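You operate a simulated robot arm through the tools that you are given. There is no shell and no other tool.

You are at the controls of a simulated robot arm. One attempt, no reset.

Task
Oil the brown head, one drop, and pack it in the wooden case.
Fine: stand it on the plate under the oiler for one push of the plunger; lay the lid square on the case. Set down upright: what you pick out.

It is judged by the outcome, as a careful person would: the job done as asked, and still so three seconds after it is handed in. It fails if anything else is knocked over, pushed out of place, dropped, spilled or broken. A push-on lid holds only when it is set on centred and level and pressed home; a screw cap is set on level and turned clockwise until tight.

Robot
A 7-joint arm with a two-finger parallel gripper, fixed in place. Base frame: the origin is on the floor under the middle of its stand, x ahead of it, y to its left, z up; the work surface is at about z = 850. Units: mm, rad, N and s.
With the tool pointing down near the work surface it reaches from about 300 to 700 mm from the base axis. Its first joint turns from -1.152 to 1.152 rad. Payload 1.57 kg.
Tool frame: the origin (TCP) lies between the finger pads and is the grasp point; the fingertips stand 30 mm ahead of it; z points along the fingers, y is the line along which they close. The gripper opens to 110 mm. The fingers are 24 mm wide and 12 mm thick; the gripper's body (48 by 112 mm) begins 78 mm behind the TCP.
Orientation is that of the tool frame in the base frame, as a unit quaternion [x, y, z, w]. With the fingers straight down and closing along the base's y, the tool's x points along the base's -x, its y along +y and its z along -z.

Tools
- The arm moves only by the tool apply_moves. Its argument "steps" is one flat list of numbers, 7 for each row, row after row: the shift along the base's x, y, z in units of 25 mm (1.0 is 25 mm), then the turn, a rotation vector about the base's x, y, z in units of 8 degrees (1.0 is 8 degrees), then the opening, from 0 (shut) to 1 (fully open). In form: [dx, dy, dz, rx, ry, rz, fingers, dx, dy, dz, rx, ry, rz, fingers, ...]. A call has 1 to 20 rows; each row shifts and turns the commanded pose from where the row before left it. A call with a number of a shift or a turn outside -1 to 1 is refused whole. A row lasts 0.2 s, in which the tool goes at most 50 mm and 0.15 rad; a call with a longer step from one row to the next is refused whole, and so is a gripper value outside its range. A pose out of reach is approached as far as the arm can. The call stops where the force on the tool passes 50 N (or 10 N more than at its start, if that is more) or the arm is blocked; 0.2 s more then pass. The fingers move at their own pace (about 108 mm/s each) and stop on an object; they squeeze with about 43 N. The grip force told is the motor's: it shows also when the fingers shut on nothing. Time passes only in rows, and 0.2 s behind the last, so rows that do not move let the fingers close. The reply holds the time, the measured pose of the TCP, the force on the tool along the base axes, the opening and the grip force, in the units named above and with some noise, with the torque about the TCP (base axes, N m) and any sound that the robot's microphone picked up.
- Cameras (640 x 400 px; columns grow to the right, rows downward): "scene" is fixed at [170.2, -390.8, 1415.9]; the picture's right is [0.76, -0.65, 0.00], its down [-0.29, -0.34, -0.89] and it looks along [0.58, 0.68, -0.45] (base axes); focal length 332 px, centre (320, 200). "wrist" rides on the gripper at [70, 16, -141] in the tool frame; the picture's right is [-0.23, 0.97, 0.00], its down [-0.86, -0.20, -0.48] and it looks along [-0.47, -0.11, 0.88] (tool axes); focal length 222 px, centre (320, 200). There is no depth. A picture from a camera that has moved, and an enlarged one, comes with that camera's place and axes in the base frame and with its lens.
- snapshot(camera): a new picture of that camera. No time passes.
- close_up(camera, box): a new picture of the part [left, top, right, bottom] of that camera's present view, enlarged. No time passes.
- sign_off(): hands the job in; it is judged then, once.

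Nothing tells you positions but the pictures and the camera data. Unless the task says otherwise, let go and move clear before handing in.

The tools are called after ">>>" by a JSON object that holds its "api" and its "payload". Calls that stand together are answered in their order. apply_moves: Moves the arm, as the interface text tells. Its arguments: {"type":"object","properties":{"steps":{"type":"array"}},"required":["steps"]} The other tools are called the same way: snapshot (camera) takes a picture; close_up (camera, box) takes an enlarged picture of a part of a camera's view; sign_off () hands the job in.

At the start:

```text
time: 0.0
tool_pos: [459.3, 28.7, 1176.8]
orientation: [-0.001, 1.0, 0.0, 0.0]
wrist_force: [0.1, 0.0, 0.3]
ft_torque: [-0.01, 0.02, -0.02]
gripper_width: 110.0
finger_force: 0.0
```

scene: 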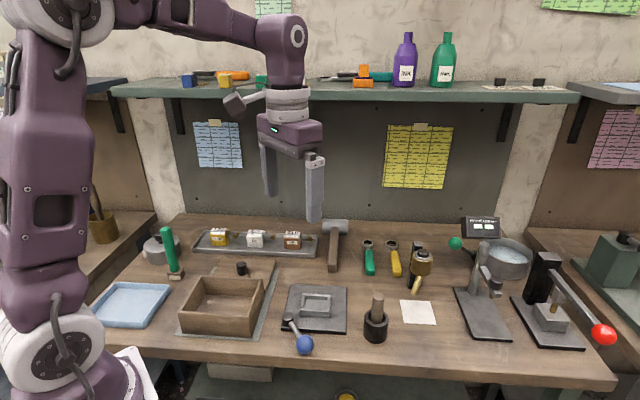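
wrist: 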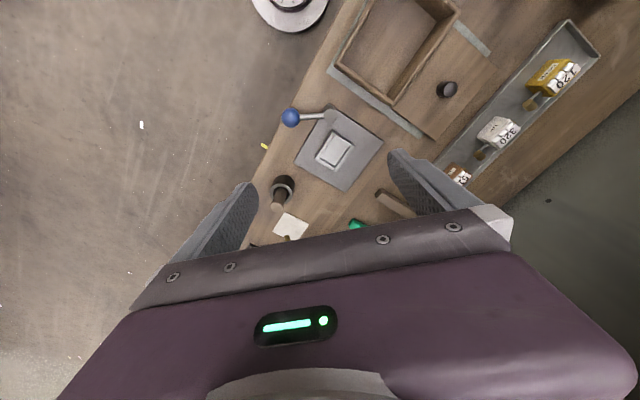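

I see a workbench with an open wooden case, its lid lying behind it (with a knob), a tray with three heads (yellow, white, brown), and several stations at right. I'll look closer before I move anything.

>>> {"api": "close_up", "payload": {"camera": "scene", "box": [180, 210, 340, 310]}}

>>> {"api": "close_up", "payload": {"camera": "scene", "box": [440, 200, 620, 360]}}

>>> {"api": "close_up", "payload": {"camera": "scene", "box": [340, 220, 460, 350]}}

>>> {"api": "close_up", "payload": {"camera": "scene", "box": [80, 220, 360, 370]}}

>>> {"api": "close_up", "payload": {"camera": "wrist", "box": [240, 0, 640, 250]}}

```text
4.00 times, centred on (260, 260) of scene
camera zoom: at [170.2, -390.8, 1415.9], right [0.76, -0.65, 0.0], down [-0.29, -0.34, -0.89], along [0.58, 0.68, -0.45], focal length 1326 px, centre (560, -40)
```

zoom: 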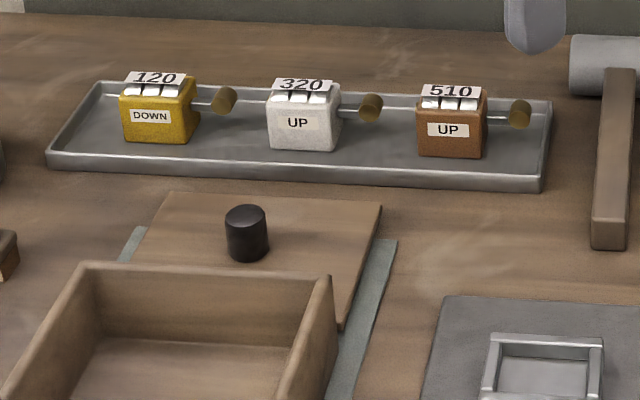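

```text
2.50 times, centred on (530, 280) of scene
camera zoom: at [170.2, -390.8, 1415.9], right [0.76, -0.65, 0.0], down [-0.29, -0.34, -0.89], along [0.58, 0.68, -0.45], focal length 829 px, centre (-205, 0)
```

zoom: 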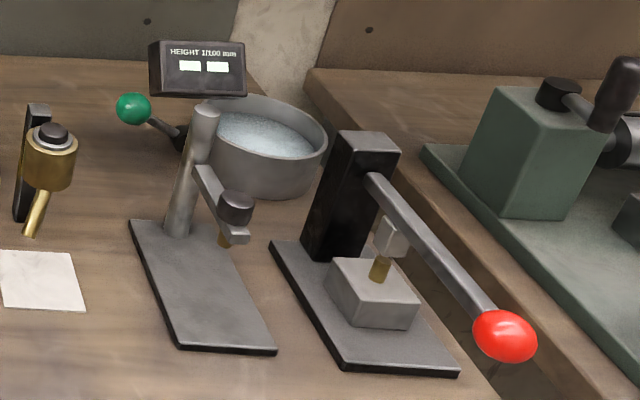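

```text
3.08 times, centred on (400, 285) of scene
camera zoom: at [170.2, -390.8, 1415.9], right [0.76, -0.65, 0.0], down [-0.29, -0.34, -0.89], along [0.58, 0.68, -0.45], focal length 1020 px, centre (74, -62)
```

zoom: 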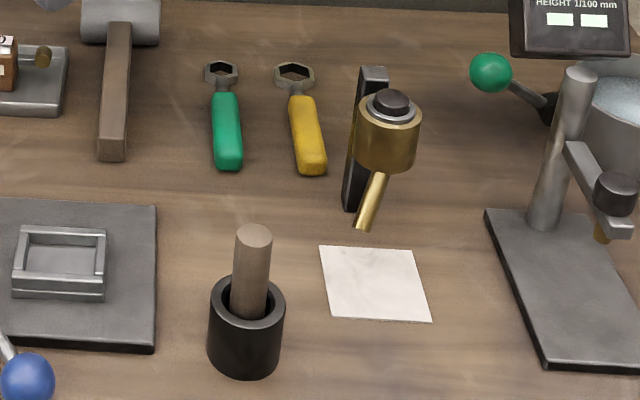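

```text
2.29 times, centred on (220, 295) of scene
camera zoom: at [170.2, -390.8, 1415.9], right [0.76, -0.65, 0.0], down [-0.29, -0.34, -0.89], along [0.58, 0.68, -0.45], focal length 758 px, centre (549, -17)
```

zoom: 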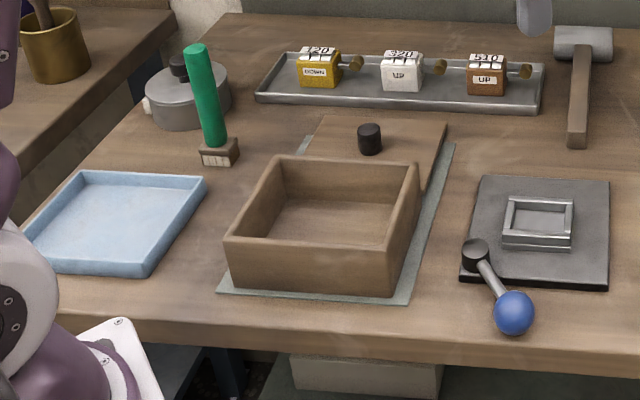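

```text
1.60 times, centred on (440, 125) of wrist
camera zoom: at [388.5, 44.5, 1317.8], right [0.23, 0.97, 0.0], down [0.86, -0.2, 0.48], along [0.47, -0.11, -0.88], focal length 355 px, centre (128, 320)
```

zoom: 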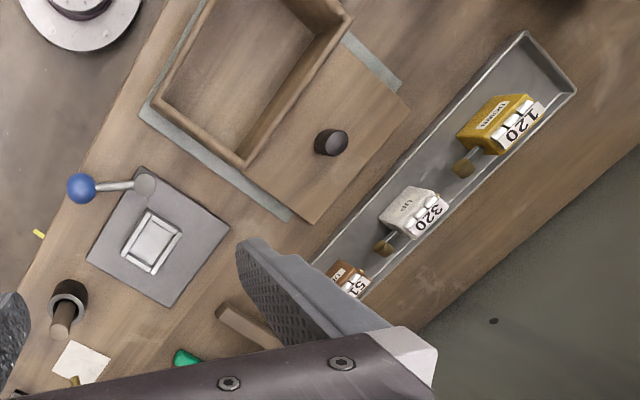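

The brown head (510, UP) stands in the far tray at about (639, 284). The case is near (375, 200) and its lid lies behind it. I need to settle which device is the oiler: the brass can with a spout near (750, -50), or the one with the column. I'll bring the wrist camera over that area, staying high.

>>> {"api": "apply_moves", "payload": {"steps": [0.938, -0.591, 0, 0, 0, 0, 1, 0.938, -0.591, 0, 0, 0, 0, 1, 0.938, -0.591, 0, 0, 0, 0, 1, 0.938, -0.591, 0, 0, 0, 0, 1, 0.938, -0.591, 0, 0, 0, 0, 1, 0.938, -0.591, 0, 0, 0, 0, 1]}}

>>> {"api": "snapshot", "payload": {"camera": "wrist"}}

>>> {"api": "snapshot", "payload": {"camera": "scene"}}

```text
time: 1.4
tool_pos: [599.2, -62.6, 1176.2]
orientation: [0.0, 1.0, 0.0, -0.001]
wrist_force: [1.1, 0.1, 0.0]
ft_torque: [0.01, 0.02, -0.02]
gripper_width: 109.9
finger_force: 0.0
```

```text
taken
camera wrist: at [528.3, -45.8, 1317.5], right [0.23, 0.97, 0.0], down [0.86, -0.2, 0.48], along [0.47, -0.11, -0.88], focal length 222 px, centre (320, 200)
```

wrist: 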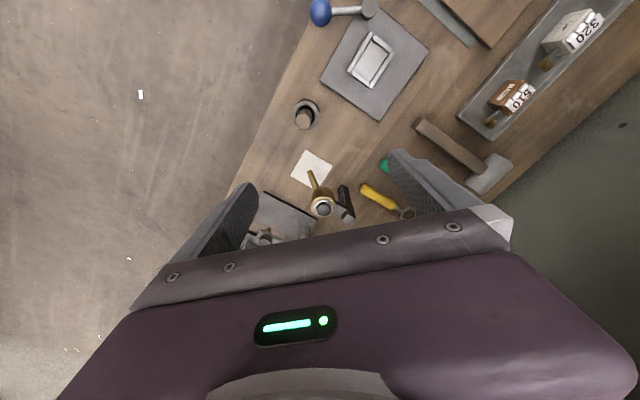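

```text
taken
```

scene: 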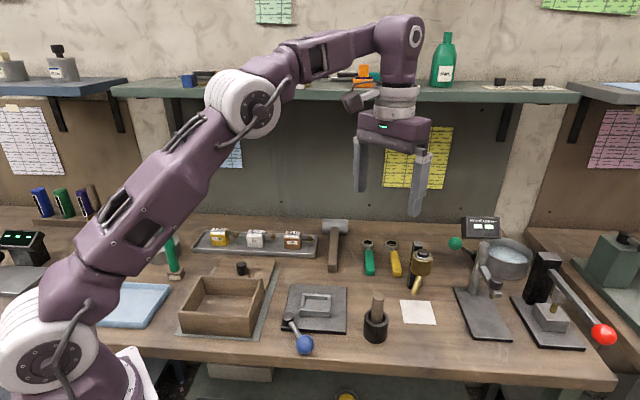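

The brass oiler has a black plunger on top and its spout points down over the white square. I'll zoom in on it and its surroundings.

>>> {"api": "close_up", "payload": {"camera": "wrist", "box": [230, 130, 400, 250]}}

>>> {"api": "close_up", "payload": {"camera": "wrist", "box": [440, 0, 640, 130]}}

>>> {"api": "close_up", "payload": {"camera": "scene", "box": [380, 230, 460, 335]}}

>>> {"api": "close_up", "payload": {"camera": "scene", "box": [440, 200, 560, 345]}}

```text
3.33 times, centred on (315, 190) of wrist
camera zoom: at [528.3, -45.8, 1317.5], right [0.23, 0.97, 0.0], down [0.86, -0.2, 0.48], along [0.47, -0.11, -0.88], focal length 740 px, centre (337, 233)
```

zoom: 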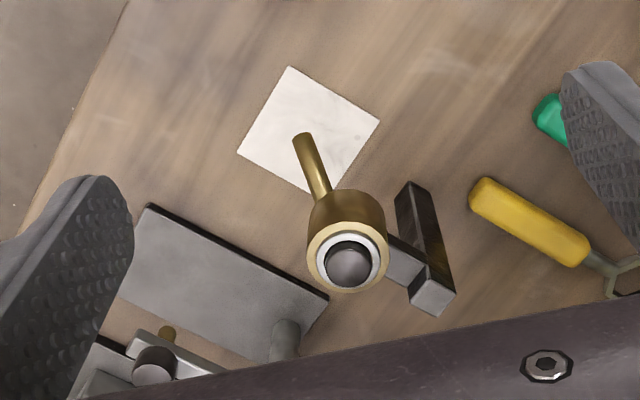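

```text
3.08 times, centred on (540, 65) of wrist
camera zoom: at [528.3, -45.8, 1317.5], right [0.23, 0.97, 0.0], down [0.86, -0.2, 0.48], along [0.47, -0.11, -0.88], focal length 684 px, centre (-357, 615)
```

zoom: 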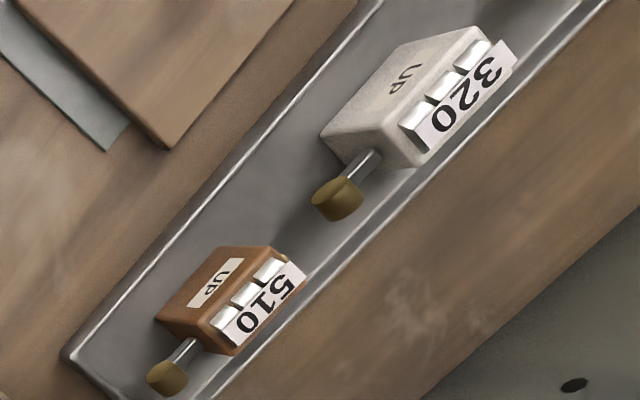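

```text
3.81 times, centred on (420, 282) of scene
camera zoom: at [170.2, -390.8, 1415.8], right [0.76, -0.65, 0.0], down [-0.29, -0.34, -0.89], along [0.58, 0.68, -0.45], focal length 1263 px, centre (-61, -114)
```

zoom: 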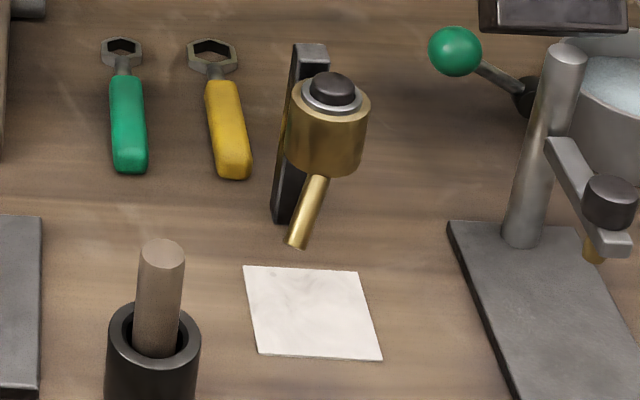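

```text
2.76 times, centred on (500, 272) of scene
camera zoom: at [170.2, -390.8, 1415.8], right [0.76, -0.65, 0.0], down [-0.29, -0.34, -0.89], along [0.58, 0.68, -0.45], focal length 914 px, centre (-177, 0)
```

zoom: 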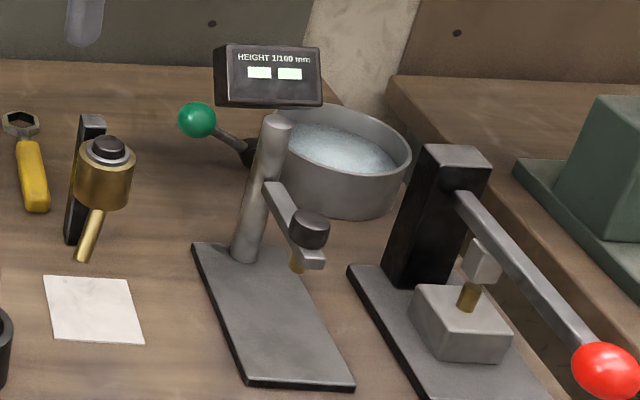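

The brass oiler's plunger top comes out at about (727, -87, 983) and the plate centre at about (700, -110). The head needs a closer look, especially its side shaft and knob. I'll move the wrist camera toward the tray, keeping high and clear of the shelf.

>>> {"api": "apply_moves", "payload": {"steps": [-0.04, 0.92, -0.2, 0, 0, 0, 1, -0.04, 0.92, -0.2, 0, 0, 0, 1, -0.04, 0.92, -0.2, 0, 0, 0, 1, -0.04, 0.92, -0.2, 0, 0, 0, 1, -0.04, 0.92, -0.2, 0, 0, 0, 1, -0.04, 0.92, -0.2, 0, 0, 0, 1, -0.04, 0.92, -0.2, 0, 0, 0, 1, -0.04, 0.92, -0.2, 0, 0, 0, 1, -0.04, 0.92, -0.2, 0, 0, 0, 1, -0.04, 0.92, -0.2, 0, 0, 0, 1, -0.04, 0.92, -0.2, 0, 0, 0, 1, -0.04, 0.92, -0.2, 0, 0, 0, 1, -0.04, 0.92, -0.2, 0, 0, 0, 1]}}

>>> {"api": "snapshot", "payload": {"camera": "wrist"}}

>>> {"api": "snapshot", "payload": {"camera": "scene"}}

```text
time: 4.2
tool_pos: [586.2, 238.2, 1111.8]
orientation: [0.0, 1.0, 0.0, 0.0]
wrist_force: [-0.2, 0.1, -0.3]
ft_torque: [-0.02, -0.01, 0.0]
gripper_width: 110.3
finger_force: 0.0
```

```text
taken
camera wrist: at [515.8, 254.4, 1252.3], right [0.23, 0.97, 0.0], down [0.85, -0.2, 0.48], along [0.47, -0.11, -0.88], focal length 222 px, centre (320, 200)
```

wrist: 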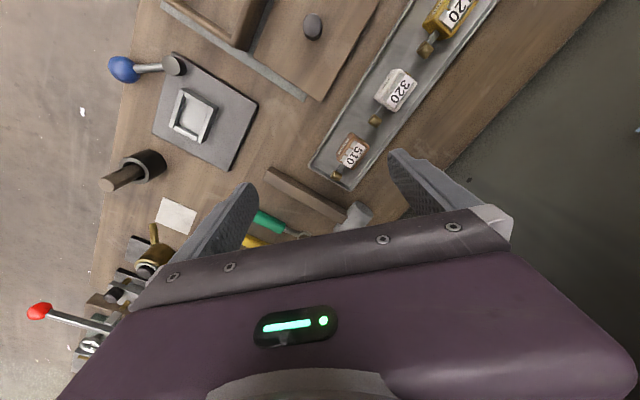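

```text
taken
```

scene: 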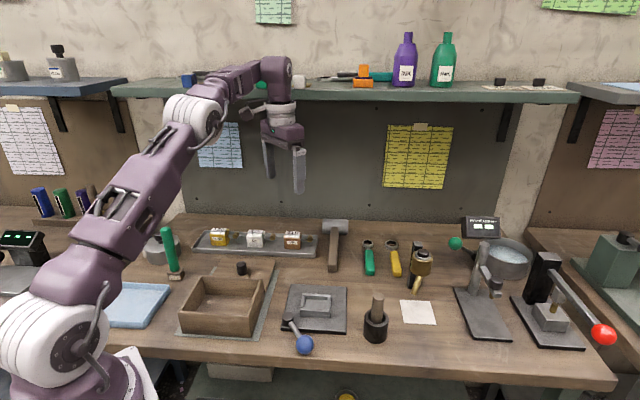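

>>> {"api": "close_up", "payload": {"camera": "wrist", "box": [300, 110, 400, 200]}}

>>> {"api": "close_up", "payload": {"camera": "wrist", "box": [150, 0, 520, 200]}}

>>> {"api": "close_up", "payload": {"camera": "scene", "box": [270, 220, 330, 265]}}

>>> {"api": "close_up", "payload": {"camera": "wrist", "box": [80, 180, 220, 300]}}

```text
4.44 times, centred on (350, 155) of wrist
camera zoom: at [515.8, 254.4, 1252.3], right [0.23, 0.97, 0.0], down [0.85, -0.2, 0.48], along [0.47, -0.11, -0.88], focal length 987 px, centre (187, 400)
```

zoom: 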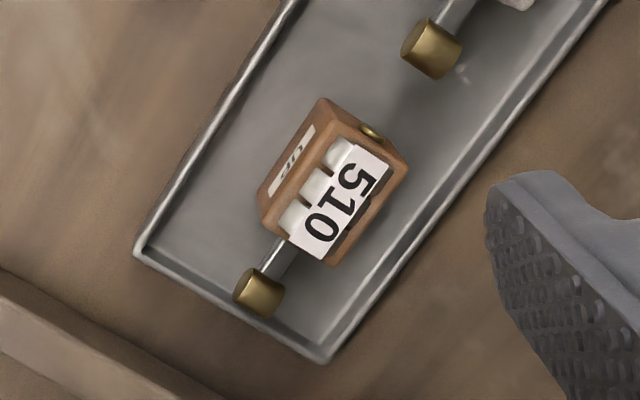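

```text
1.73 times, centred on (335, 100) of wrist
camera zoom: at [515.8, 254.4, 1252.3], right [0.23, 0.97, 0.0], down [0.85, -0.2, 0.48], along [0.47, -0.11, -0.88], focal length 384 px, centre (294, 373)
```

zoom: 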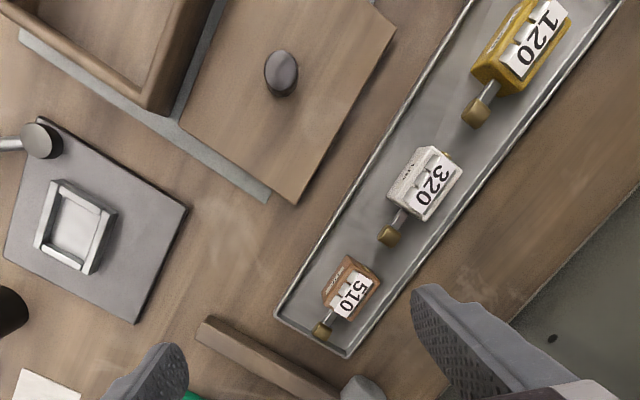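

```text
8.89 times, centred on (300, 242) of scene
camera zoom: at [170.2, -390.7, 1415.9], right [0.76, -0.65, 0.0], down [-0.29, -0.34, -0.89], along [0.58, 0.68, -0.45], focal length 2947 px, centre (498, -178)
```

zoom: 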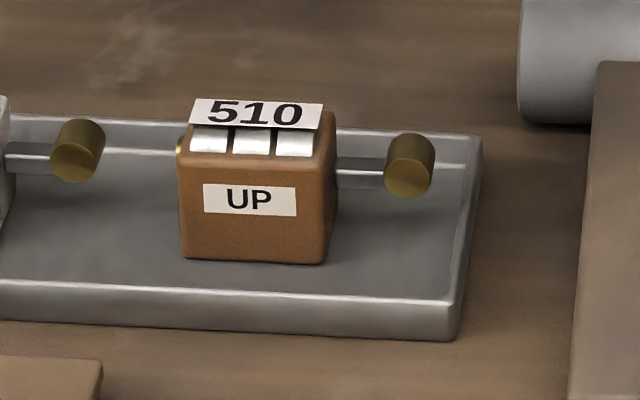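

```text
3.33 times, centred on (150, 240) of wrist
camera zoom: at [515.8, 254.4, 1252.3], right [0.23, 0.97, 0.0], down [0.85, -0.2, 0.48], along [0.47, -0.11, -0.88], focal length 740 px, centre (887, 67)
```

zoom: 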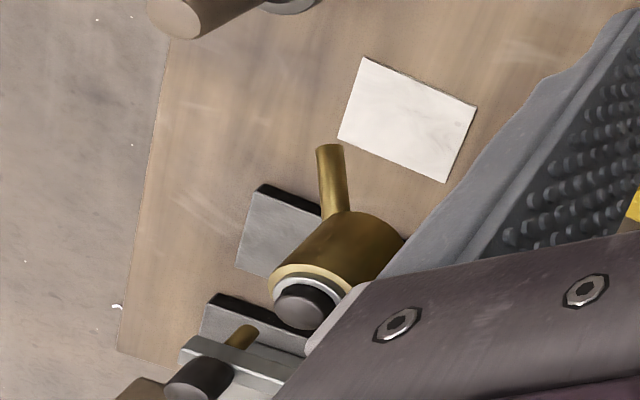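

The brown head is a block of about 45 x 30 x 41 mm. It has numbered wheels on top and a shaft with a brass knob on its right. Next I'll tilt the tool about 30 deg and look at the oiler from the robot's side to fix the spout tip and plunger.

>>> {"api": "apply_moves", "payload": {"steps": [-0.075, -0.86, -0.18, 0, -0.27, 0, 1, -0.075, -0.86, -0.18, 0, -0.27, 0, 1, -0.075, -0.86, -0.18, 0, -0.27, 0, 1, -0.075, -0.86, -0.18, 0, -0.27, 0, 1, -0.075, -0.86, -0.18, 0, -0.27, 0, 1, -0.075, -0.86, -0.18, 0, -0.27, 0, 1, -0.075, -0.86, -0.18, 0, -0.27, 0, 1, -0.075, -0.86, -0.18, 0, -0.27, 0, 1, -0.075, -0.86, -0.18, 0, -0.27, 0, 1, -0.075, -0.86, -0.18, 0, -0.27, 0, 1, -0.075, -0.86, -0.18, 0, -0.27, 0, 1, -0.075, -0.86, -0.18, 0, -0.27, 0, 1, -0.075, -0.86, -0.18, 0, -0.27, 0, 1, -0.075, -0.86, -0.18, 0, -0.27, 0, 1]}}

>>> {"api": "snapshot", "payload": {"camera": "wrist"}}

>>> {"api": "close_up", "payload": {"camera": "wrist", "box": [240, 90, 400, 200]}}

```text
time: 7.2
tool_pos: [561.8, -62.7, 1048.3]
orientation: [0.0, 0.965, -0.001, 0.262]
wrist_force: [-0.3, 0.2, -1.1]
ft_torque: [0.02, 0.0, 0.0]
gripper_width: 109.9
finger_force: 0.1
```

```text
taken
camera wrist: at [428.4, -46.2, 1134.9], right [0.2, 0.97, 0.11], down [0.5, -0.2, 0.84], along [0.85, -0.11, -0.52], focal length 222 px, centre (320, 200)
```

wrist: 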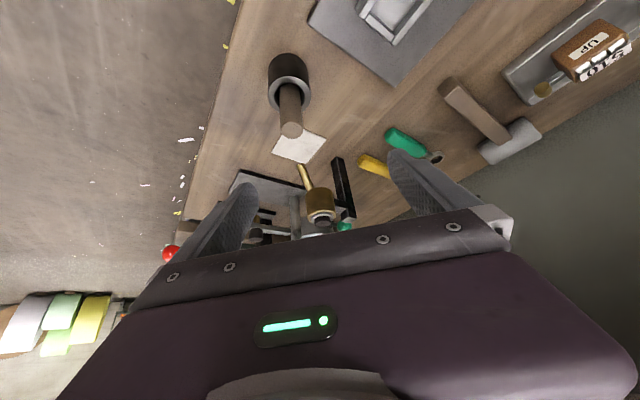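

```text
3.64 times, centred on (320, 145) of wrist
camera zoom: at [428.4, -46.2, 1134.9], right [0.2, 0.97, 0.11], down [0.5, -0.2, 0.84], along [0.85, -0.11, -0.52], focal length 808 px, centre (320, 400)
```

zoom: 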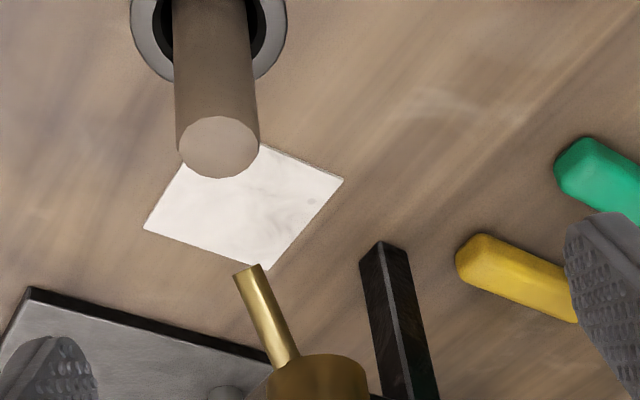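

From two views the spout tip comes out at about (682, -104, 907) and the plate centre at about (700, -108). A tamper stands in a cup near (585, -87, top 955), so I'll come in from the bench-left with the tool tilted. Next I pre-grasp the brown head: 40 deg tilt, fingers closing front-to-back, so the side shaft stays clear.

>>> {"api": "apply_moves", "payload": {"steps": [0, 0, 0, 0, -0.6, 0, 0.8, 0, 0, 0, 0, -0.6, 0, 0.6, 0.04, 0.887, -0.11, 0, 0, -0.308, 0.5, 0.04, 0.887, -0.11, 0, 0, -0.308, 0.5, 0.04, 0.887, -0.11, 0, 0, -0.308, 0.5, 0.04, 0.887, -0.11, 0, 0, -0.308, 0.5, 0.04, 0.887, -0.11, 0, 0, -0.308, 0.5, 0.04, 0.887, -0.11, 0, 0, -0.308, 0.5, 0.04, 0.887, -0.11, 0, 0, -0.308, 0.5, 0.04, 0.887, -0.11, 0, 0, -0.308, 0.5, 0.04, 0.887, -0.11, 0, 0, -0.308, 0.5, 0.04, 0.887, -0.11, 0, 0, -0.308, 0.5, 0.04, 0.887, -0.11, 0, 0, -0.308, 0.5, 0.04, 0.887, -0.11, 0, 0, -0.308, 0.5, 0.04, 0.887, -0.11, 0, 0, -0.308, 0.5, 0.04, 0.887, -0.11, 0, 0, -0.308, 0.5, 0.04, 0.887, -0.11, 0, 0, -0.308, 0.5, 0.04, 0.887, -0.11, 0, 0, -0.308, 0.5, 0.04, 0.887, -0.11, 0, 0, -0.308, 0.5, 0.04, 0.887, -0.11, 0, 0, -0.308, 0.5]}}

>>> {"api": "snapshot", "payload": {"camera": "wrist"}}

>>> {"api": "snapshot", "payload": {"camera": "scene"}}

```text
time: 11.4
tool_pos: [580.6, 285.4, 1008.0]
orientation: [0.354, 0.871, -0.128, 0.315]
wrist_force: [0.3, 0.0, 0.6]
ft_torque: [0.02, 0.0, 0.01]
gripper_width: 55.0
finger_force: 0.1
out of reach, approached as far as the arm can: row 10, 11, 12
```

```text
taken
camera wrist: at [486.7, 398.1, 1071.7], right [0.81, 0.57, 0.15], down [0.11, -0.39, 0.92], along [0.58, -0.72, -0.38], focal length 222 px, centre (320, 200)
```

wrist: 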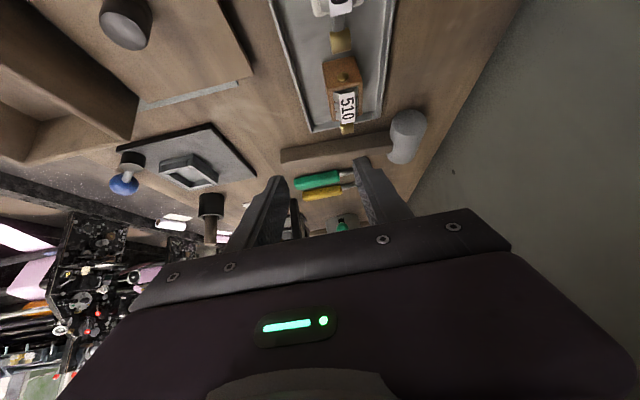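

```text
taken
```

scene: 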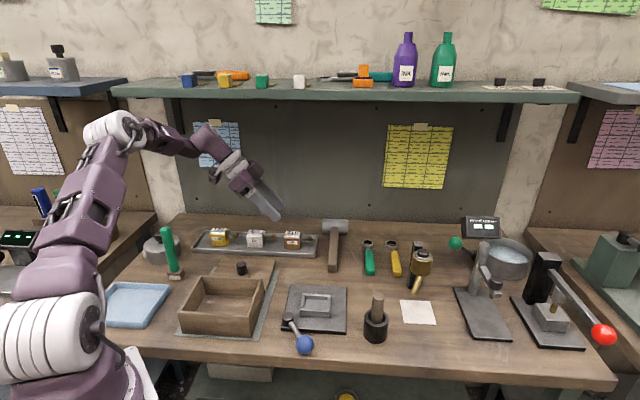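

>>> {"api": "close_up", "payload": {"camera": "wrist", "box": [280, 0, 410, 140]}}

>>> {"api": "close_up", "payload": {"camera": "wrist", "box": [310, 40, 380, 140]}}

```text
2.86 times, centred on (345, 70) of wrist
camera zoom: at [486.7, 398.1, 1071.7], right [0.81, 0.57, 0.15], down [0.11, -0.39, 0.92], along [0.58, -0.72, -0.38], focal length 635 px, centre (249, 571)
```

zoom: 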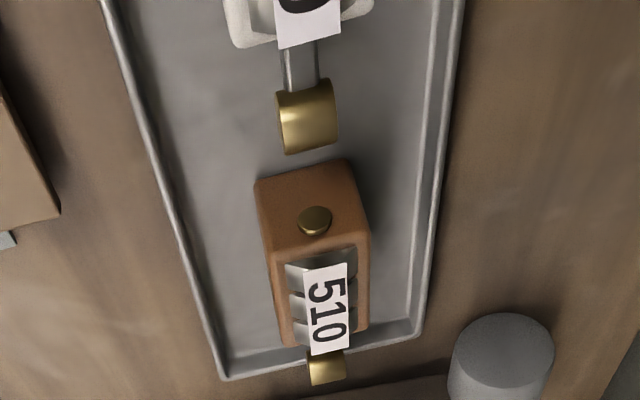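

```text
4.00 times, centred on (345, 90) of wrist
camera zoom: at [486.7, 398.1, 1071.7], right [0.81, 0.57, 0.15], down [0.11, -0.39, 0.92], along [0.58, -0.72, -0.38], focal length 888 px, centre (220, 640)
```

zoom: 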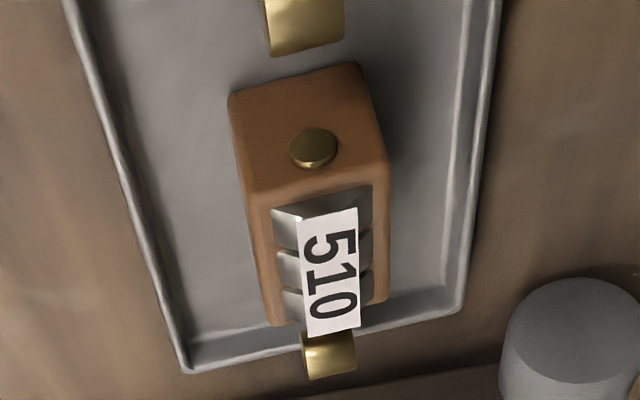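

The head's centre works out at (636, 282), aligned along azimuth -44 deg, and the tool now has that orientation. I'll move to a pre-grasp point on the approach line and check.

>>> {"api": "apply_moves", "payload": {"steps": [0.204, 0.308, -0.64, 0, 0, 0, 0.5, 0.204, 0.308, -0.64, 0, 0, 0, 0.5, 0.204, 0.308, -0.64, 0, 0, 0, 0.5, 0.204, 0.308, -0.64, 0, 0, 0, 0.5]}}

>>> {"api": "snapshot", "payload": {"camera": "wrist"}}

>>> {"api": "close_up", "payload": {"camera": "scene", "box": [180, 130, 360, 280]}}

```text
time: 12.4
tool_pos: [598.9, 317.1, 944.6]
orientation: [0.354, 0.871, -0.128, 0.315]
wrist_force: [0.4, 0.0, 0.3]
ft_torque: [0.0, 0.0, -0.01]
gripper_width: 55.0
finger_force: 0.1
```

```text
taken
camera wrist: at [506.5, 429.8, 1008.5], right [0.8, 0.58, 0.15], down [0.11, -0.39, 0.92], along [0.58, -0.72, -0.38], focal length 222 px, centre (320, 200)
```

wrist: 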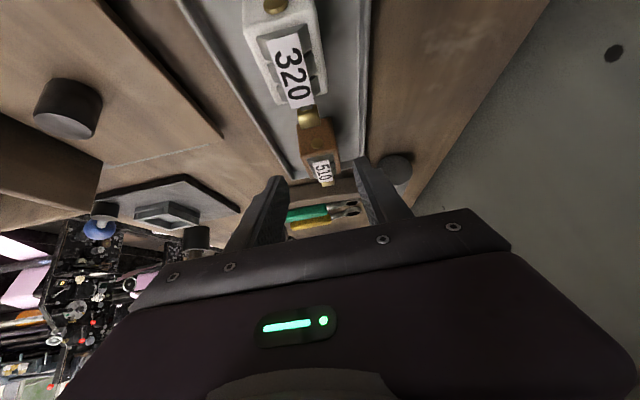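

```text
2.67 times, centred on (270, 205) of scene
camera zoom: at [170.2, -390.7, 1415.9], right [0.76, -0.65, 0.0], down [-0.29, -0.34, -0.89], along [0.58, 0.68, -0.45], focal length 884 px, centre (453, 187)
```

zoom: 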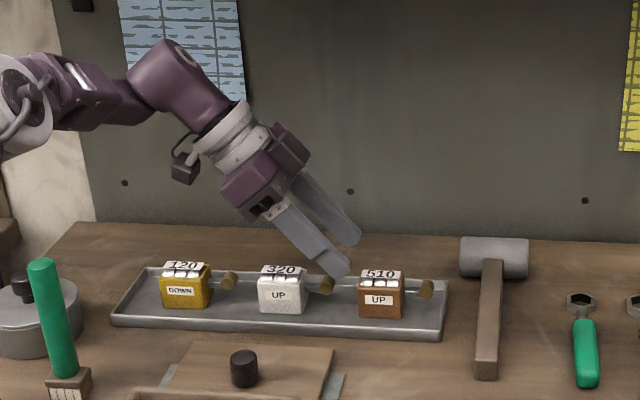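

The pose is aligned on the head's centre line. I'm advancing along the tool axis to the grasp pose with the fingers open, then checking.

>>> {"api": "apply_moves", "payload": {"steps": [0.341, -0.321, -0.546, 0, 0, 0, 0.5, 0.341, -0.321, -0.546, 0, 0, 0, 0.5, 0.341, -0.321, -0.546, 0, 0, 0, 0.5, 0.341, -0.321, -0.546, 0, 0, 0, 0.5]}}

>>> {"api": "snapshot", "payload": {"camera": "wrist"}}

>>> {"api": "close_up", "payload": {"camera": "scene", "box": [240, 190, 340, 270]}}

```text
time: 13.4
tool_pos: [633.5, 284.9, 890.1]
orientation: [0.354, 0.871, -0.128, 0.315]
wrist_force: [-0.5, -0.1, 0.6]
ft_torque: [-0.01, 0.0, -0.02]
gripper_width: 55.1
finger_force: 0.1
```

```text
taken
camera wrist: at [541.1, 397.2, 954.0], right [0.8, 0.58, 0.15], down [0.11, -0.39, 0.92], along [0.58, -0.72, -0.38], focal length 222 px, centre (320, 200)
```

wrist: 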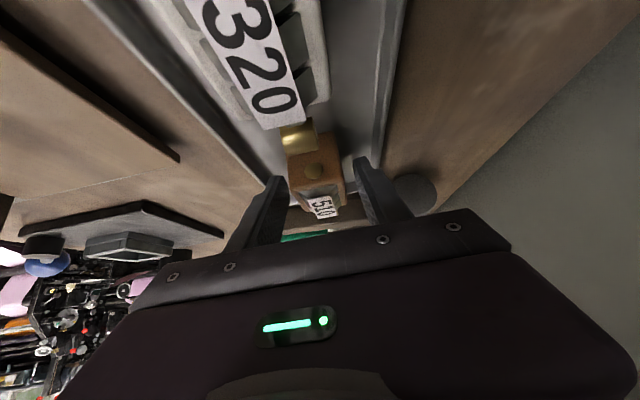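

```text
5.00 times, centred on (290, 230) of scene
camera zoom: at [170.2, -390.7, 1415.9], right [0.76, -0.65, 0.0], down [-0.29, -0.34, -0.89], along [0.58, 0.68, -0.45], focal length 1658 px, centre (470, 50)
```

zoom: 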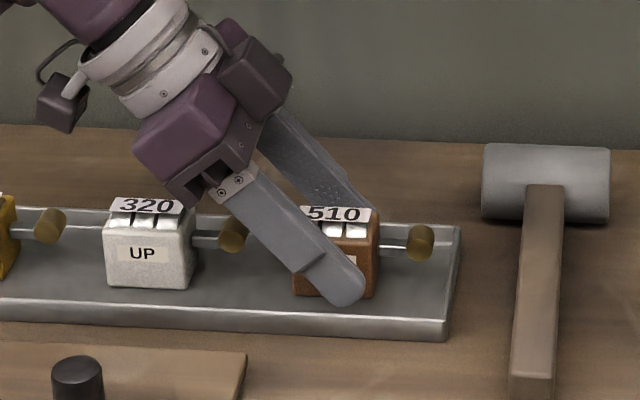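

The fingers straddle the block front and back. I'm closing on it.

>>> {"api": "apply_moves", "payload": {"steps": [0, 0, 0, 0, 0, 0, 0.2, 0, 0, 0, 0, 0, 0, 0, 0, 0, 0, 0, 0, 0, 0, 0, 0, 0, 0, 0, 0, 0]}}

>>> {"api": "close_up", "payload": {"camera": "scene", "box": [240, 190, 340, 270]}}

>>> {"api": "snapshot", "payload": {"camera": "wrist"}}

```text
time: 14.4
tool_pos: [633.3, 284.5, 890.1]
orientation: [0.353, 0.871, -0.128, 0.316]
wrist_force: [0.5, 0.7, -0.5]
ft_torque: [0.0, 0.03, -0.01]
gripper_width: 35.5
finger_force: 42.5
```

```text
5.00 times, centred on (290, 230) of scene
camera zoom: at [170.3, -390.7, 1415.9], right [0.76, -0.65, 0.0], down [-0.29, -0.34, -0.89], along [0.58, 0.68, -0.45], focal length 1658 px, centre (470, 50)
```

zoom: 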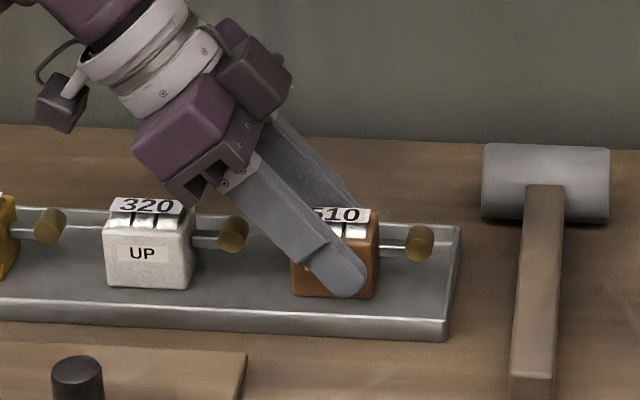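

```text
taken
camera wrist: at [540.9, 397.2, 954.1], right [0.8, 0.58, 0.15], down [0.11, -0.39, 0.92], along [0.58, -0.72, -0.38], focal length 222 px, centre (320, 200)
```

wrist: 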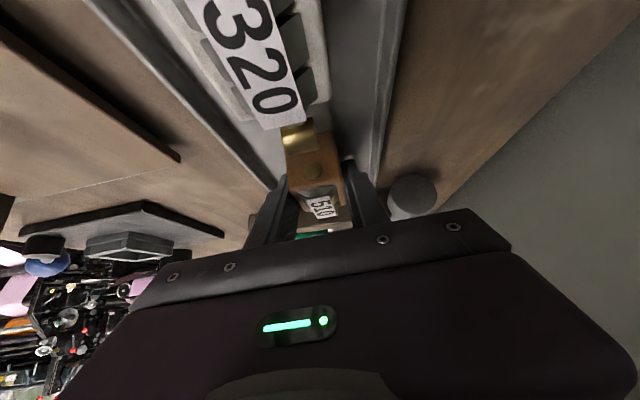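

The grip holds at 35.5 mm. I'm lifting straight up out of the tray.

>>> {"api": "apply_moves", "payload": {"steps": [0, 0, 0.2, 0, 0, 0, 0, 0, 0, 0.4, 0, 0, 0, 0, 0, 0, 0.6, 0, 0, 0, 0, 0, 0, 0.8, 0, 0, 0, 0, 0, 0, 0.8, 0, 0, 0, 0, 0, 0, 0.6, 0, 0, 0, 0, 0, 0, 0.2, 0, 0, 0, 0]}}

>>> {"api": "close_up", "payload": {"camera": "scene", "box": [200, 150, 360, 270]}}

```text
time: 16.0
tool_pos: [634.1, 283.8, 981.4]
orientation: [0.354, 0.872, -0.127, 0.314]
wrist_force: [-1.4, 0.2, -1.6]
ft_torque: [0.03, -0.02, -0.01]
gripper_width: 35.3
finger_force: 42.1
```

```text
3.33 times, centred on (280, 210) of scene
camera zoom: at [170.3, -390.7, 1415.9], right [0.76, -0.65, 0.0], down [-0.29, -0.34, -0.89], along [0.58, 0.68, -0.45], focal length 1105 px, centre (453, 167)
```

zoom: 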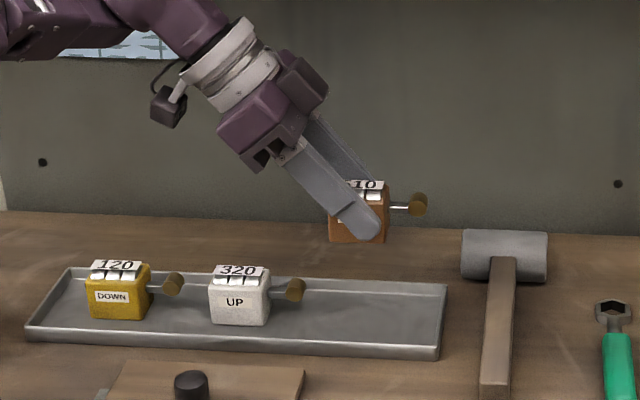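

The head is lifted clear and level. I'm carrying it across at this height, orientation unchanged, to a staging point short of the plate.

>>> {"api": "apply_moves", "payload": {"steps": [0, -0.5, 0, 0, 0, 0, 0, -0.03, -0.8, 0, 0, 0, 0, 0, -0.03, -0.85, 0, 0, 0, 0, 0, -0.03, -0.85, 0, 0, 0, 0, 0, -0.03, -0.85, 0, 0, 0, 0, 0, -0.03, -0.85, 0, 0, 0, 0, 0, -0.03, -0.85, 0, 0, 0, 0, 0, -0.03, -0.85, 0, 0, 0, 0, 0, -0.03, -0.85, 0, 0, 0, 0, 0, -0.03, -0.85, 0, 0, 0, 0, 0, -0.03, -0.85, 0, 0, 0, 0, 0, -0.03, -0.85, 0, 0, 0, 0, 0, -0.03, -0.8, 0, 0, 0, 0, 0, 0, -0.5, 0, 0, 0, 0, 0]}}

>>> {"api": "snapshot", "payload": {"camera": "scene"}}

>>> {"api": "snapshot", "payload": {"camera": "wrist"}}

```text
time: 19.0
tool_pos: [624.6, 8.4, 979.5]
orientation: [0.355, 0.871, -0.129, 0.315]
wrist_force: [-0.6, 0.3, -1.9]
ft_torque: [0.01, 0.03, 0.01]
gripper_width: 35.4
finger_force: 42.6
```

```text
taken
```

scene: 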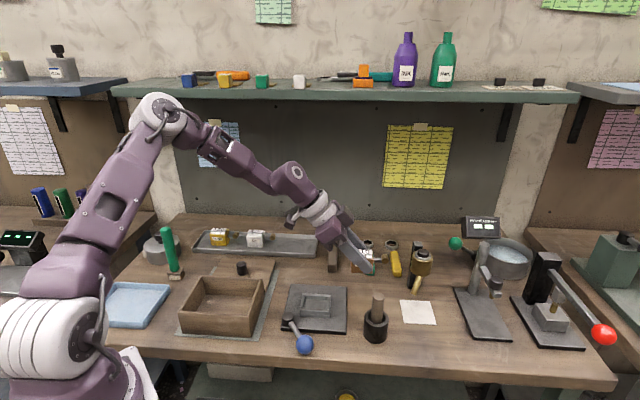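

```text
taken
camera wrist: at [532.1, 120.5, 1043.2], right [0.8, 0.58, 0.15], down [0.11, -0.39, 0.92], along [0.58, -0.72, -0.38], focal length 222 px, centre (320, 200)
```

wrist: 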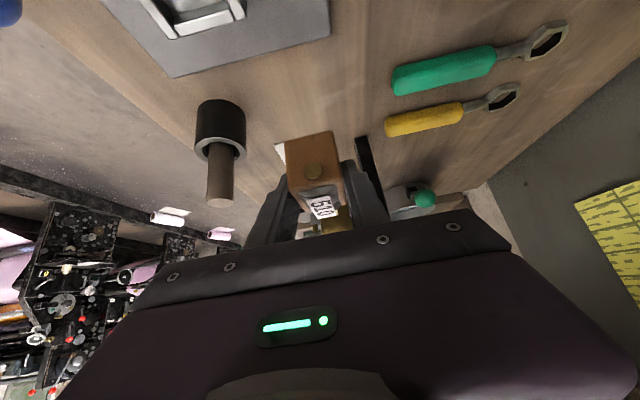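

I'm turning the held head about the vertical by 12 deg more so the gripper body passes clear of the tamper, and moving to the staging point on the entry line.

>>> {"api": "apply_moves", "payload": {"steps": [0.08, -0.37, 0, 0, 0, -0.5, 0, 0.08, -0.37, 0, 0, 0, -0.5, 0, 0.08, -0.37, 0, 0, 0, -0.5, 0, 0, 0, -0.6, 0, 0, 0, 0, 0, 0, -0.6, 0, 0, 0, 0, 0, 0, -0.5, 0, 0, 0, 0, 0, 0, -0.5, 0, 0, 0, 0, 0, 0, -0.4, 0, 0, 0, 0]}}

>>> {"api": "snapshot", "payload": {"camera": "wrist"}}

>>> {"api": "close_up", "payload": {"camera": "scene", "box": [280, 180, 460, 350]}}

```text
time: 20.8
tool_pos: [630.2, -19.9, 916.3]
orientation: [0.442, 0.829, -0.161, 0.301]
wrist_force: [0.0, 0.3, -1.3]
ft_torque: [0.03, -0.01, -0.03]
gripper_width: 35.4
finger_force: 42.8
```

```text
taken
camera wrist: at [562.5, 108.9, 979.3], right [0.91, 0.4, 0.15], down [0.03, -0.4, 0.92], along [0.42, -0.83, -0.38], focal length 222 px, centre (320, 200)
```

wrist: 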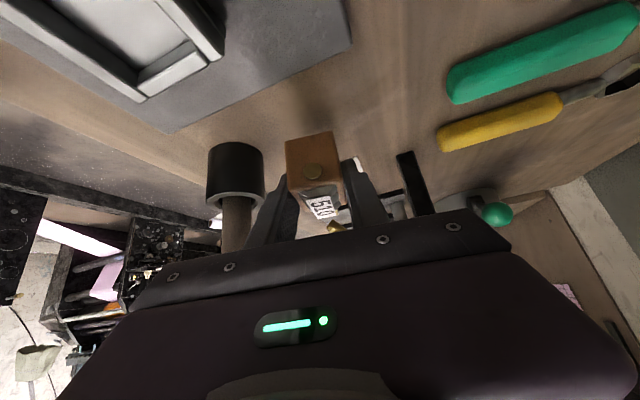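

```text
2.35 times, centred on (370, 265) of scene
camera zoom: at [170.3, -390.8, 1415.9], right [0.76, -0.65, 0.0], down [-0.29, -0.34, -0.89], along [0.58, 0.68, -0.45], focal length 780 px, centre (202, 47)
```

zoom: 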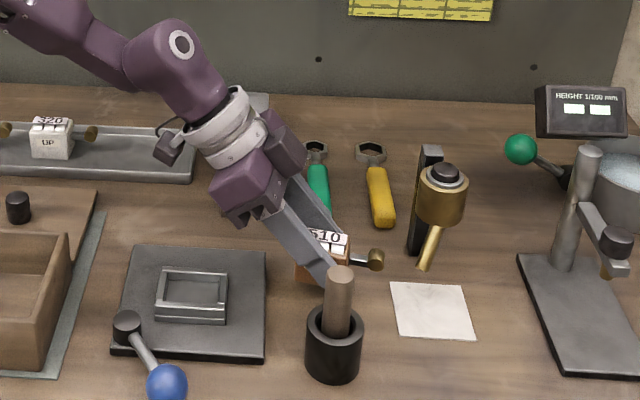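

The head is at staging, in front of the plate on the entry line. To learn the height of its base under the TCP, I'll lower gently toward the bare bench and feel for contact.

>>> {"api": "apply_moves", "payload": {"steps": [0, 0, -0.4, 0, 0, 0, 0, 0, 0, -0.4, 0, 0, 0, 0, 0, 0, -0.16, 0, 0, 0, 0, 0, 0, 0, 0, 0, 0, 0]}}

>>> {"api": "close_up", "payload": {"camera": "scene", "box": [330, 240, 430, 320]}}

```text
time: 21.8
tool_pos: [630.7, -20.0, 892.0]
orientation: [0.444, 0.829, -0.161, 0.3]
wrist_force: [-0.2, 0.5, -1.8]
ft_torque: [0.04, 0.0, 0.01]
gripper_width: 35.3
finger_force: 42.5
```

```text
5.00 times, centred on (380, 280) of scene
camera zoom: at [170.3, -390.8, 1415.9], right [0.76, -0.65, 0.0], down [-0.29, -0.34, -0.89], along [0.58, 0.68, -0.45], focal length 1658 px, centre (20, -200)
```

zoom: 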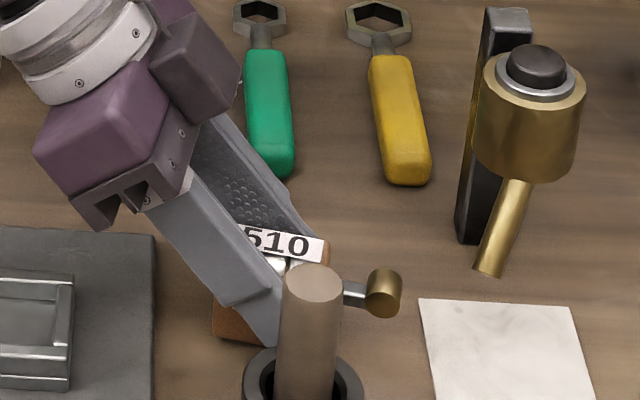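

>>> {"api": "apply_moves", "payload": {"steps": [0, 0, -0.06, 0, 0, 0, 0, 0, 0, 0, 0, 0, 0, 0]}}

>>> {"api": "apply_moves", "payload": {"steps": [0, 0, -0.06, 0, 0, 0, 0, 0, 0, 0, 0, 0, 0, 0]}}

>>> {"api": "apply_moves", "payload": {"steps": [0, 0, -0.04, 0, 0, 0, 0, 0, 0, 0, 0, 0, 0, 0]}}

```text
time: 22.4
tool_pos: [630.6, -19.0, 888.6]
orientation: [0.443, 0.829, -0.161, 0.3]
wrist_force: [-0.2, -0.2, -1.4]
ft_torque: [0.0, 0.02, 0.01]
gripper_width: 35.4
finger_force: 42.4
```

```text
time: 23.0
tool_pos: [630.8, -20.5, 886.9]
orientation: [0.443, 0.829, -0.16, 0.3]
wrist_force: [-0.2, 0.7, -1.7]
ft_torque: [-0.02, 0.04, -0.01]
gripper_width: 35.3
finger_force: 42.1
```

```text
time: 23.6
tool_pos: [630.4, -20.4, 885.9]
orientation: [0.444, 0.829, -0.161, 0.301]
wrist_force: [-1.2, 0.7, 4.7]
ft_torque: [0.11, 0.15, 0.04]
gripper_width: 35.4
finger_force: 42.5
```

Contact came at TCP z of about 886.2, so the head's base is about 36 mm below the TCP. I'm raising 5.5 mm and sliding in toward the plate in stages.

>>> {"api": "apply_moves", "payload": {"steps": [0, 0, 0.22, 0, 0, 0, 0, 0.3, -0.44, 0, 0, 0, 0, 0, 0.3, -0.44, 0, 0, 0, 0, 0, 0.3, -0.44, 0, 0, 0, 0, 0, 0.3, -0.44, 0, 0, 0, 0, 0, 0, 0, 0, 0, 0, 0, 0]}}

>>> {"api": "close_up", "payload": {"camera": "scene", "box": [350, 230, 450, 330]}}

>>> {"api": "snapshot", "payload": {"camera": "wrist"}}

```text
time: 25.0
tool_pos: [659.7, -65.5, 893.5]
orientation: [0.442, 0.83, -0.16, 0.3]
wrist_force: [0.0, 0.5, -0.4]
ft_torque: [0.04, 0.0, 0.01]
gripper_width: 35.2
finger_force: 42.4
```

```text
4.00 times, centred on (400, 280) of scene
camera zoom: at [170.3, -390.8, 1415.9], right [0.76, -0.65, 0.0], down [-0.29, -0.34, -0.89], along [0.58, 0.68, -0.45], focal length 1326 px, centre (0, -120)
```

zoom: 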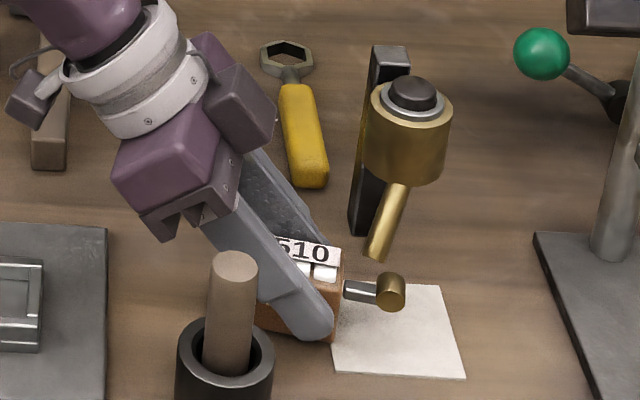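

```text
taken
camera wrist: at [592.3, 64.2, 957.1], right [0.91, 0.4, 0.15], down [0.03, -0.4, 0.92], along [0.42, -0.83, -0.38], focal length 222 px, centre (320, 200)
```

wrist: 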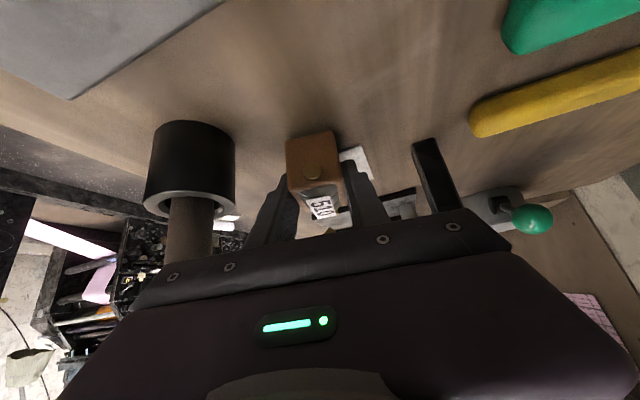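

I'm lowering 1.5 mm to keep clear of the spout and continuing halfway.

>>> {"api": "apply_moves", "payload": {"steps": [0, 0, -0.06, 0, 0, 0, 0, 0.18, -0.25, 0, 0, 0, 0, 0, 0.18, -0.25, 0, 0, 0, 0, 0, 0.18, -0.25, 0, 0, 0, 0, 0, 0, 0, 0, 0, 0, 0, 0]}}

>>> {"api": "close_up", "payload": {"camera": "scene", "box": [365, 240, 445, 330]}}

>>> {"api": "close_up", "payload": {"camera": "wrist", "box": [220, 100, 480, 240]}}

```text
time: 26.2
tool_pos: [674.2, -83.7, 890.7]
orientation: [0.442, 0.83, -0.16, 0.301]
wrist_force: [-0.5, -0.5, -1.2]
ft_torque: [0.06, -0.03, 0.0]
gripper_width: 35.3
finger_force: 42.5
```

```text
4.44 times, centred on (405, 285) of scene
camera zoom: at [170.3, -390.8, 1415.9], right [0.76, -0.65, 0.0], down [-0.29, -0.34, -0.89], along [0.58, 0.68, -0.45], focal length 1473 px, centre (-58, -178)
```

zoom: 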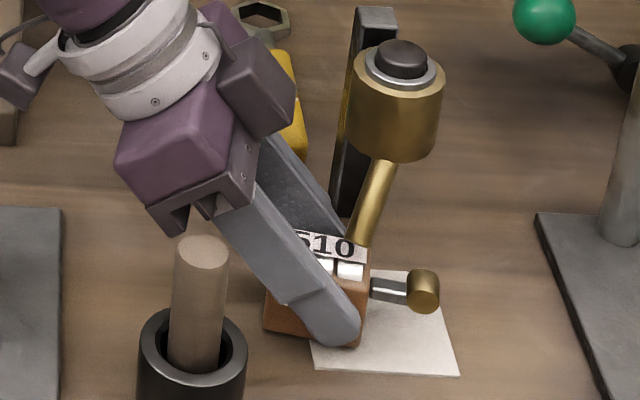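

```text
2.46 times, centred on (350, 170) of wrist
camera zoom: at [606.0, 46.2, 954.4], right [0.91, 0.4, 0.15], down [0.03, -0.4, 0.92], along [0.42, -0.83, -0.38], focal length 547 px, centre (246, 274)
```

zoom: 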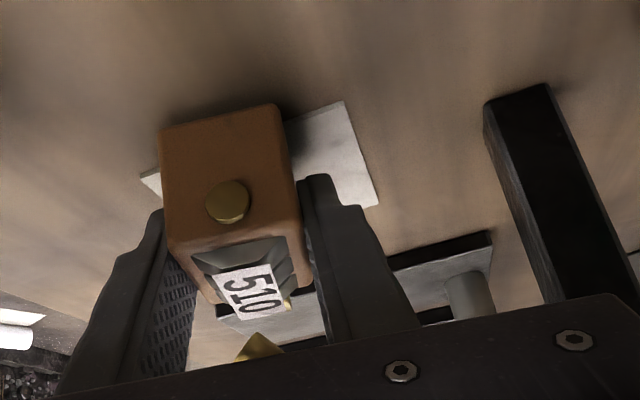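

The spout tip clears the label by a few millimetres in both views. I'm completing the last 22 mm to the target.

>>> {"api": "apply_moves", "payload": {"steps": [0.165, -0.247, 0, 0, 0, 0, 0, 0.165, -0.247, 0, 0, 0, 0, 0, 0.165, -0.247, 0, 0, 0, 0, 0, 0, 0, 0, 0, 0, 0, 0]}}

>>> {"api": "close_up", "payload": {"camera": "scene", "box": [365, 240, 445, 330]}}

>>> {"api": "close_up", "payload": {"camera": "wrist", "box": [220, 100, 480, 240]}}

```text
time: 27.2
tool_pos: [687.8, -100.8, 891.6]
orientation: [0.443, 0.829, -0.161, 0.3]
wrist_force: [-0.4, -0.2, -0.1]
ft_torque: [-0.02, -0.02, -0.02]
gripper_width: 35.3
finger_force: 43.3
```

```text
4.44 times, centred on (405, 285) of scene
camera zoom: at [170.3, -390.8, 1415.9], right [0.76, -0.65, 0.0], down [-0.29, -0.34, -0.89], along [0.58, 0.68, -0.45], focal length 1473 px, centre (-58, -178)
```

zoom: 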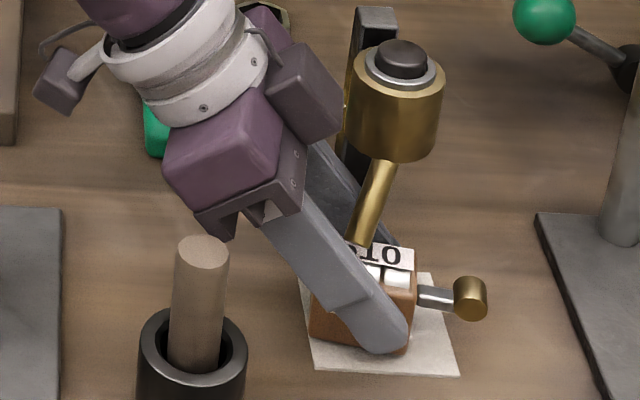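

```text
2.46 times, centred on (350, 170) of wrist
camera zoom: at [619.0, 28.3, 954.8], right [0.91, 0.4, 0.15], down [0.03, -0.4, 0.92], along [0.42, -0.83, -0.38], focal length 547 px, centre (246, 274)
```

zoom: 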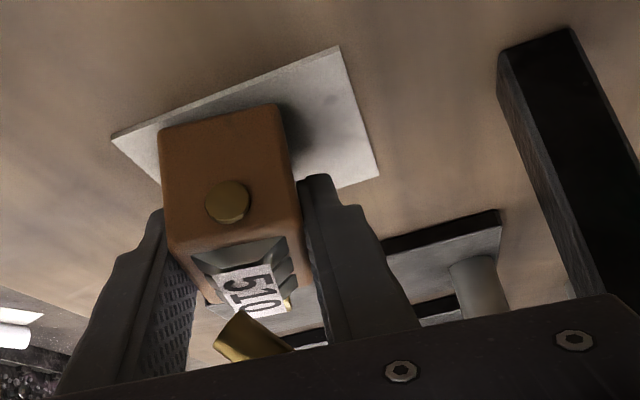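

The head sits over the plate, within its edges, with the spout tip above its top. I'm lowering in small steps until it stands on the plate.

>>> {"api": "apply_moves", "payload": {"steps": [0, 0, -0.06, 0, 0, 0, 0, 0, 0, 0, 0, 0, 0, 0]}}

>>> {"api": "apply_moves", "payload": {"steps": [0, 0, -0.04, 0, 0, 0, 0, 0, 0, 0, 0, 0, 0, 0]}}

>>> {"api": "apply_moves", "payload": {"steps": [0, 0, -0.03, 0, 0, 0, 0, 0, 0, 0, 0, 0, 0, 0]}}

```text
time: 27.8
tool_pos: [685.5, -101.4, 890.8]
orientation: [0.443, 0.829, -0.16, 0.301]
wrist_force: [-0.2, 0.3, -1.8]
ft_torque: [0.01, 0.0, -0.01]
gripper_width: 35.2
finger_force: 41.7
```

```text
time: 28.4
tool_pos: [686.8, -100.8, 889.0]
orientation: [0.443, 0.829, -0.161, 0.301]
wrist_force: [-1.0, 1.0, 2.5]
ft_torque: [0.09, 0.06, -0.03]
gripper_width: 35.4
finger_force: 41.8
```

```text
time: 29.0
tool_pos: [687.1, -100.6, 888.4]
orientation: [0.443, 0.829, -0.16, 0.301]
wrist_force: [-2.7, 0.7, 13.8]
ft_torque: [0.29, 0.3, 0.04]
gripper_width: 35.4
finger_force: 42.4
```

Firm contact: the head stands on the plate. I'm easing off slightly and opening the fingers.

>>> {"api": "apply_moves", "payload": {"steps": [0, 0, 0.02, 0, 0, 0, 0, 0, 0, 0, 0, 0, 0, 0.4, 0, 0, 0, 0, 0, 0, 0.5, 0, 0, 0, 0, 0, 0, 0.5]}}

>>> {"api": "close_up", "payload": {"camera": "scene", "box": [365, 240, 445, 330]}}

>>> {"api": "close_up", "payload": {"camera": "wrist", "box": [220, 100, 480, 240]}}

```text
time: 30.0
tool_pos: [684.8, -100.2, 887.2]
orientation: [0.444, 0.829, -0.161, 0.299]
wrist_force: [0.9, 0.9, 0.4]
ft_torque: [-0.03, 0.0, 0.01]
gripper_width: 54.9
finger_force: 0.1
```

```text
4.44 times, centred on (405, 285) of scene
camera zoom: at [170.2, -390.8, 1415.9], right [0.76, -0.65, 0.0], down [-0.29, -0.34, -0.89], along [0.58, 0.68, -0.45], focal length 1473 px, centre (-58, -178)
```

zoom: 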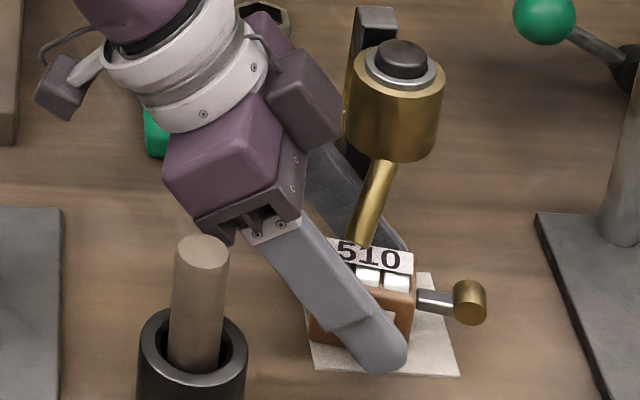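

```text
2.46 times, centred on (350, 170) of wrist
camera zoom: at [618.9, 28.0, 951.6], right [0.91, 0.4, 0.15], down [0.03, -0.4, 0.92], along [0.42, -0.83, -0.38], focal length 547 px, centre (246, 274)
```

zoom: 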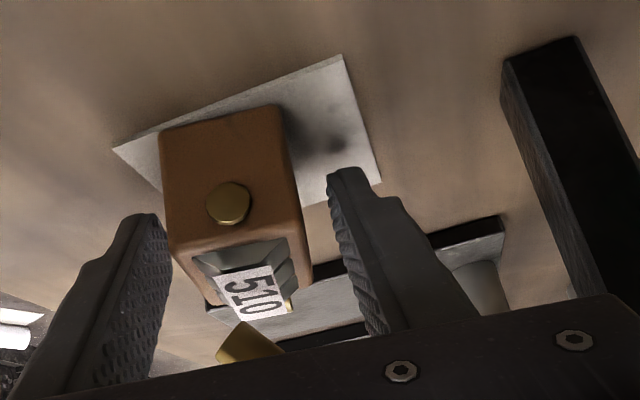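

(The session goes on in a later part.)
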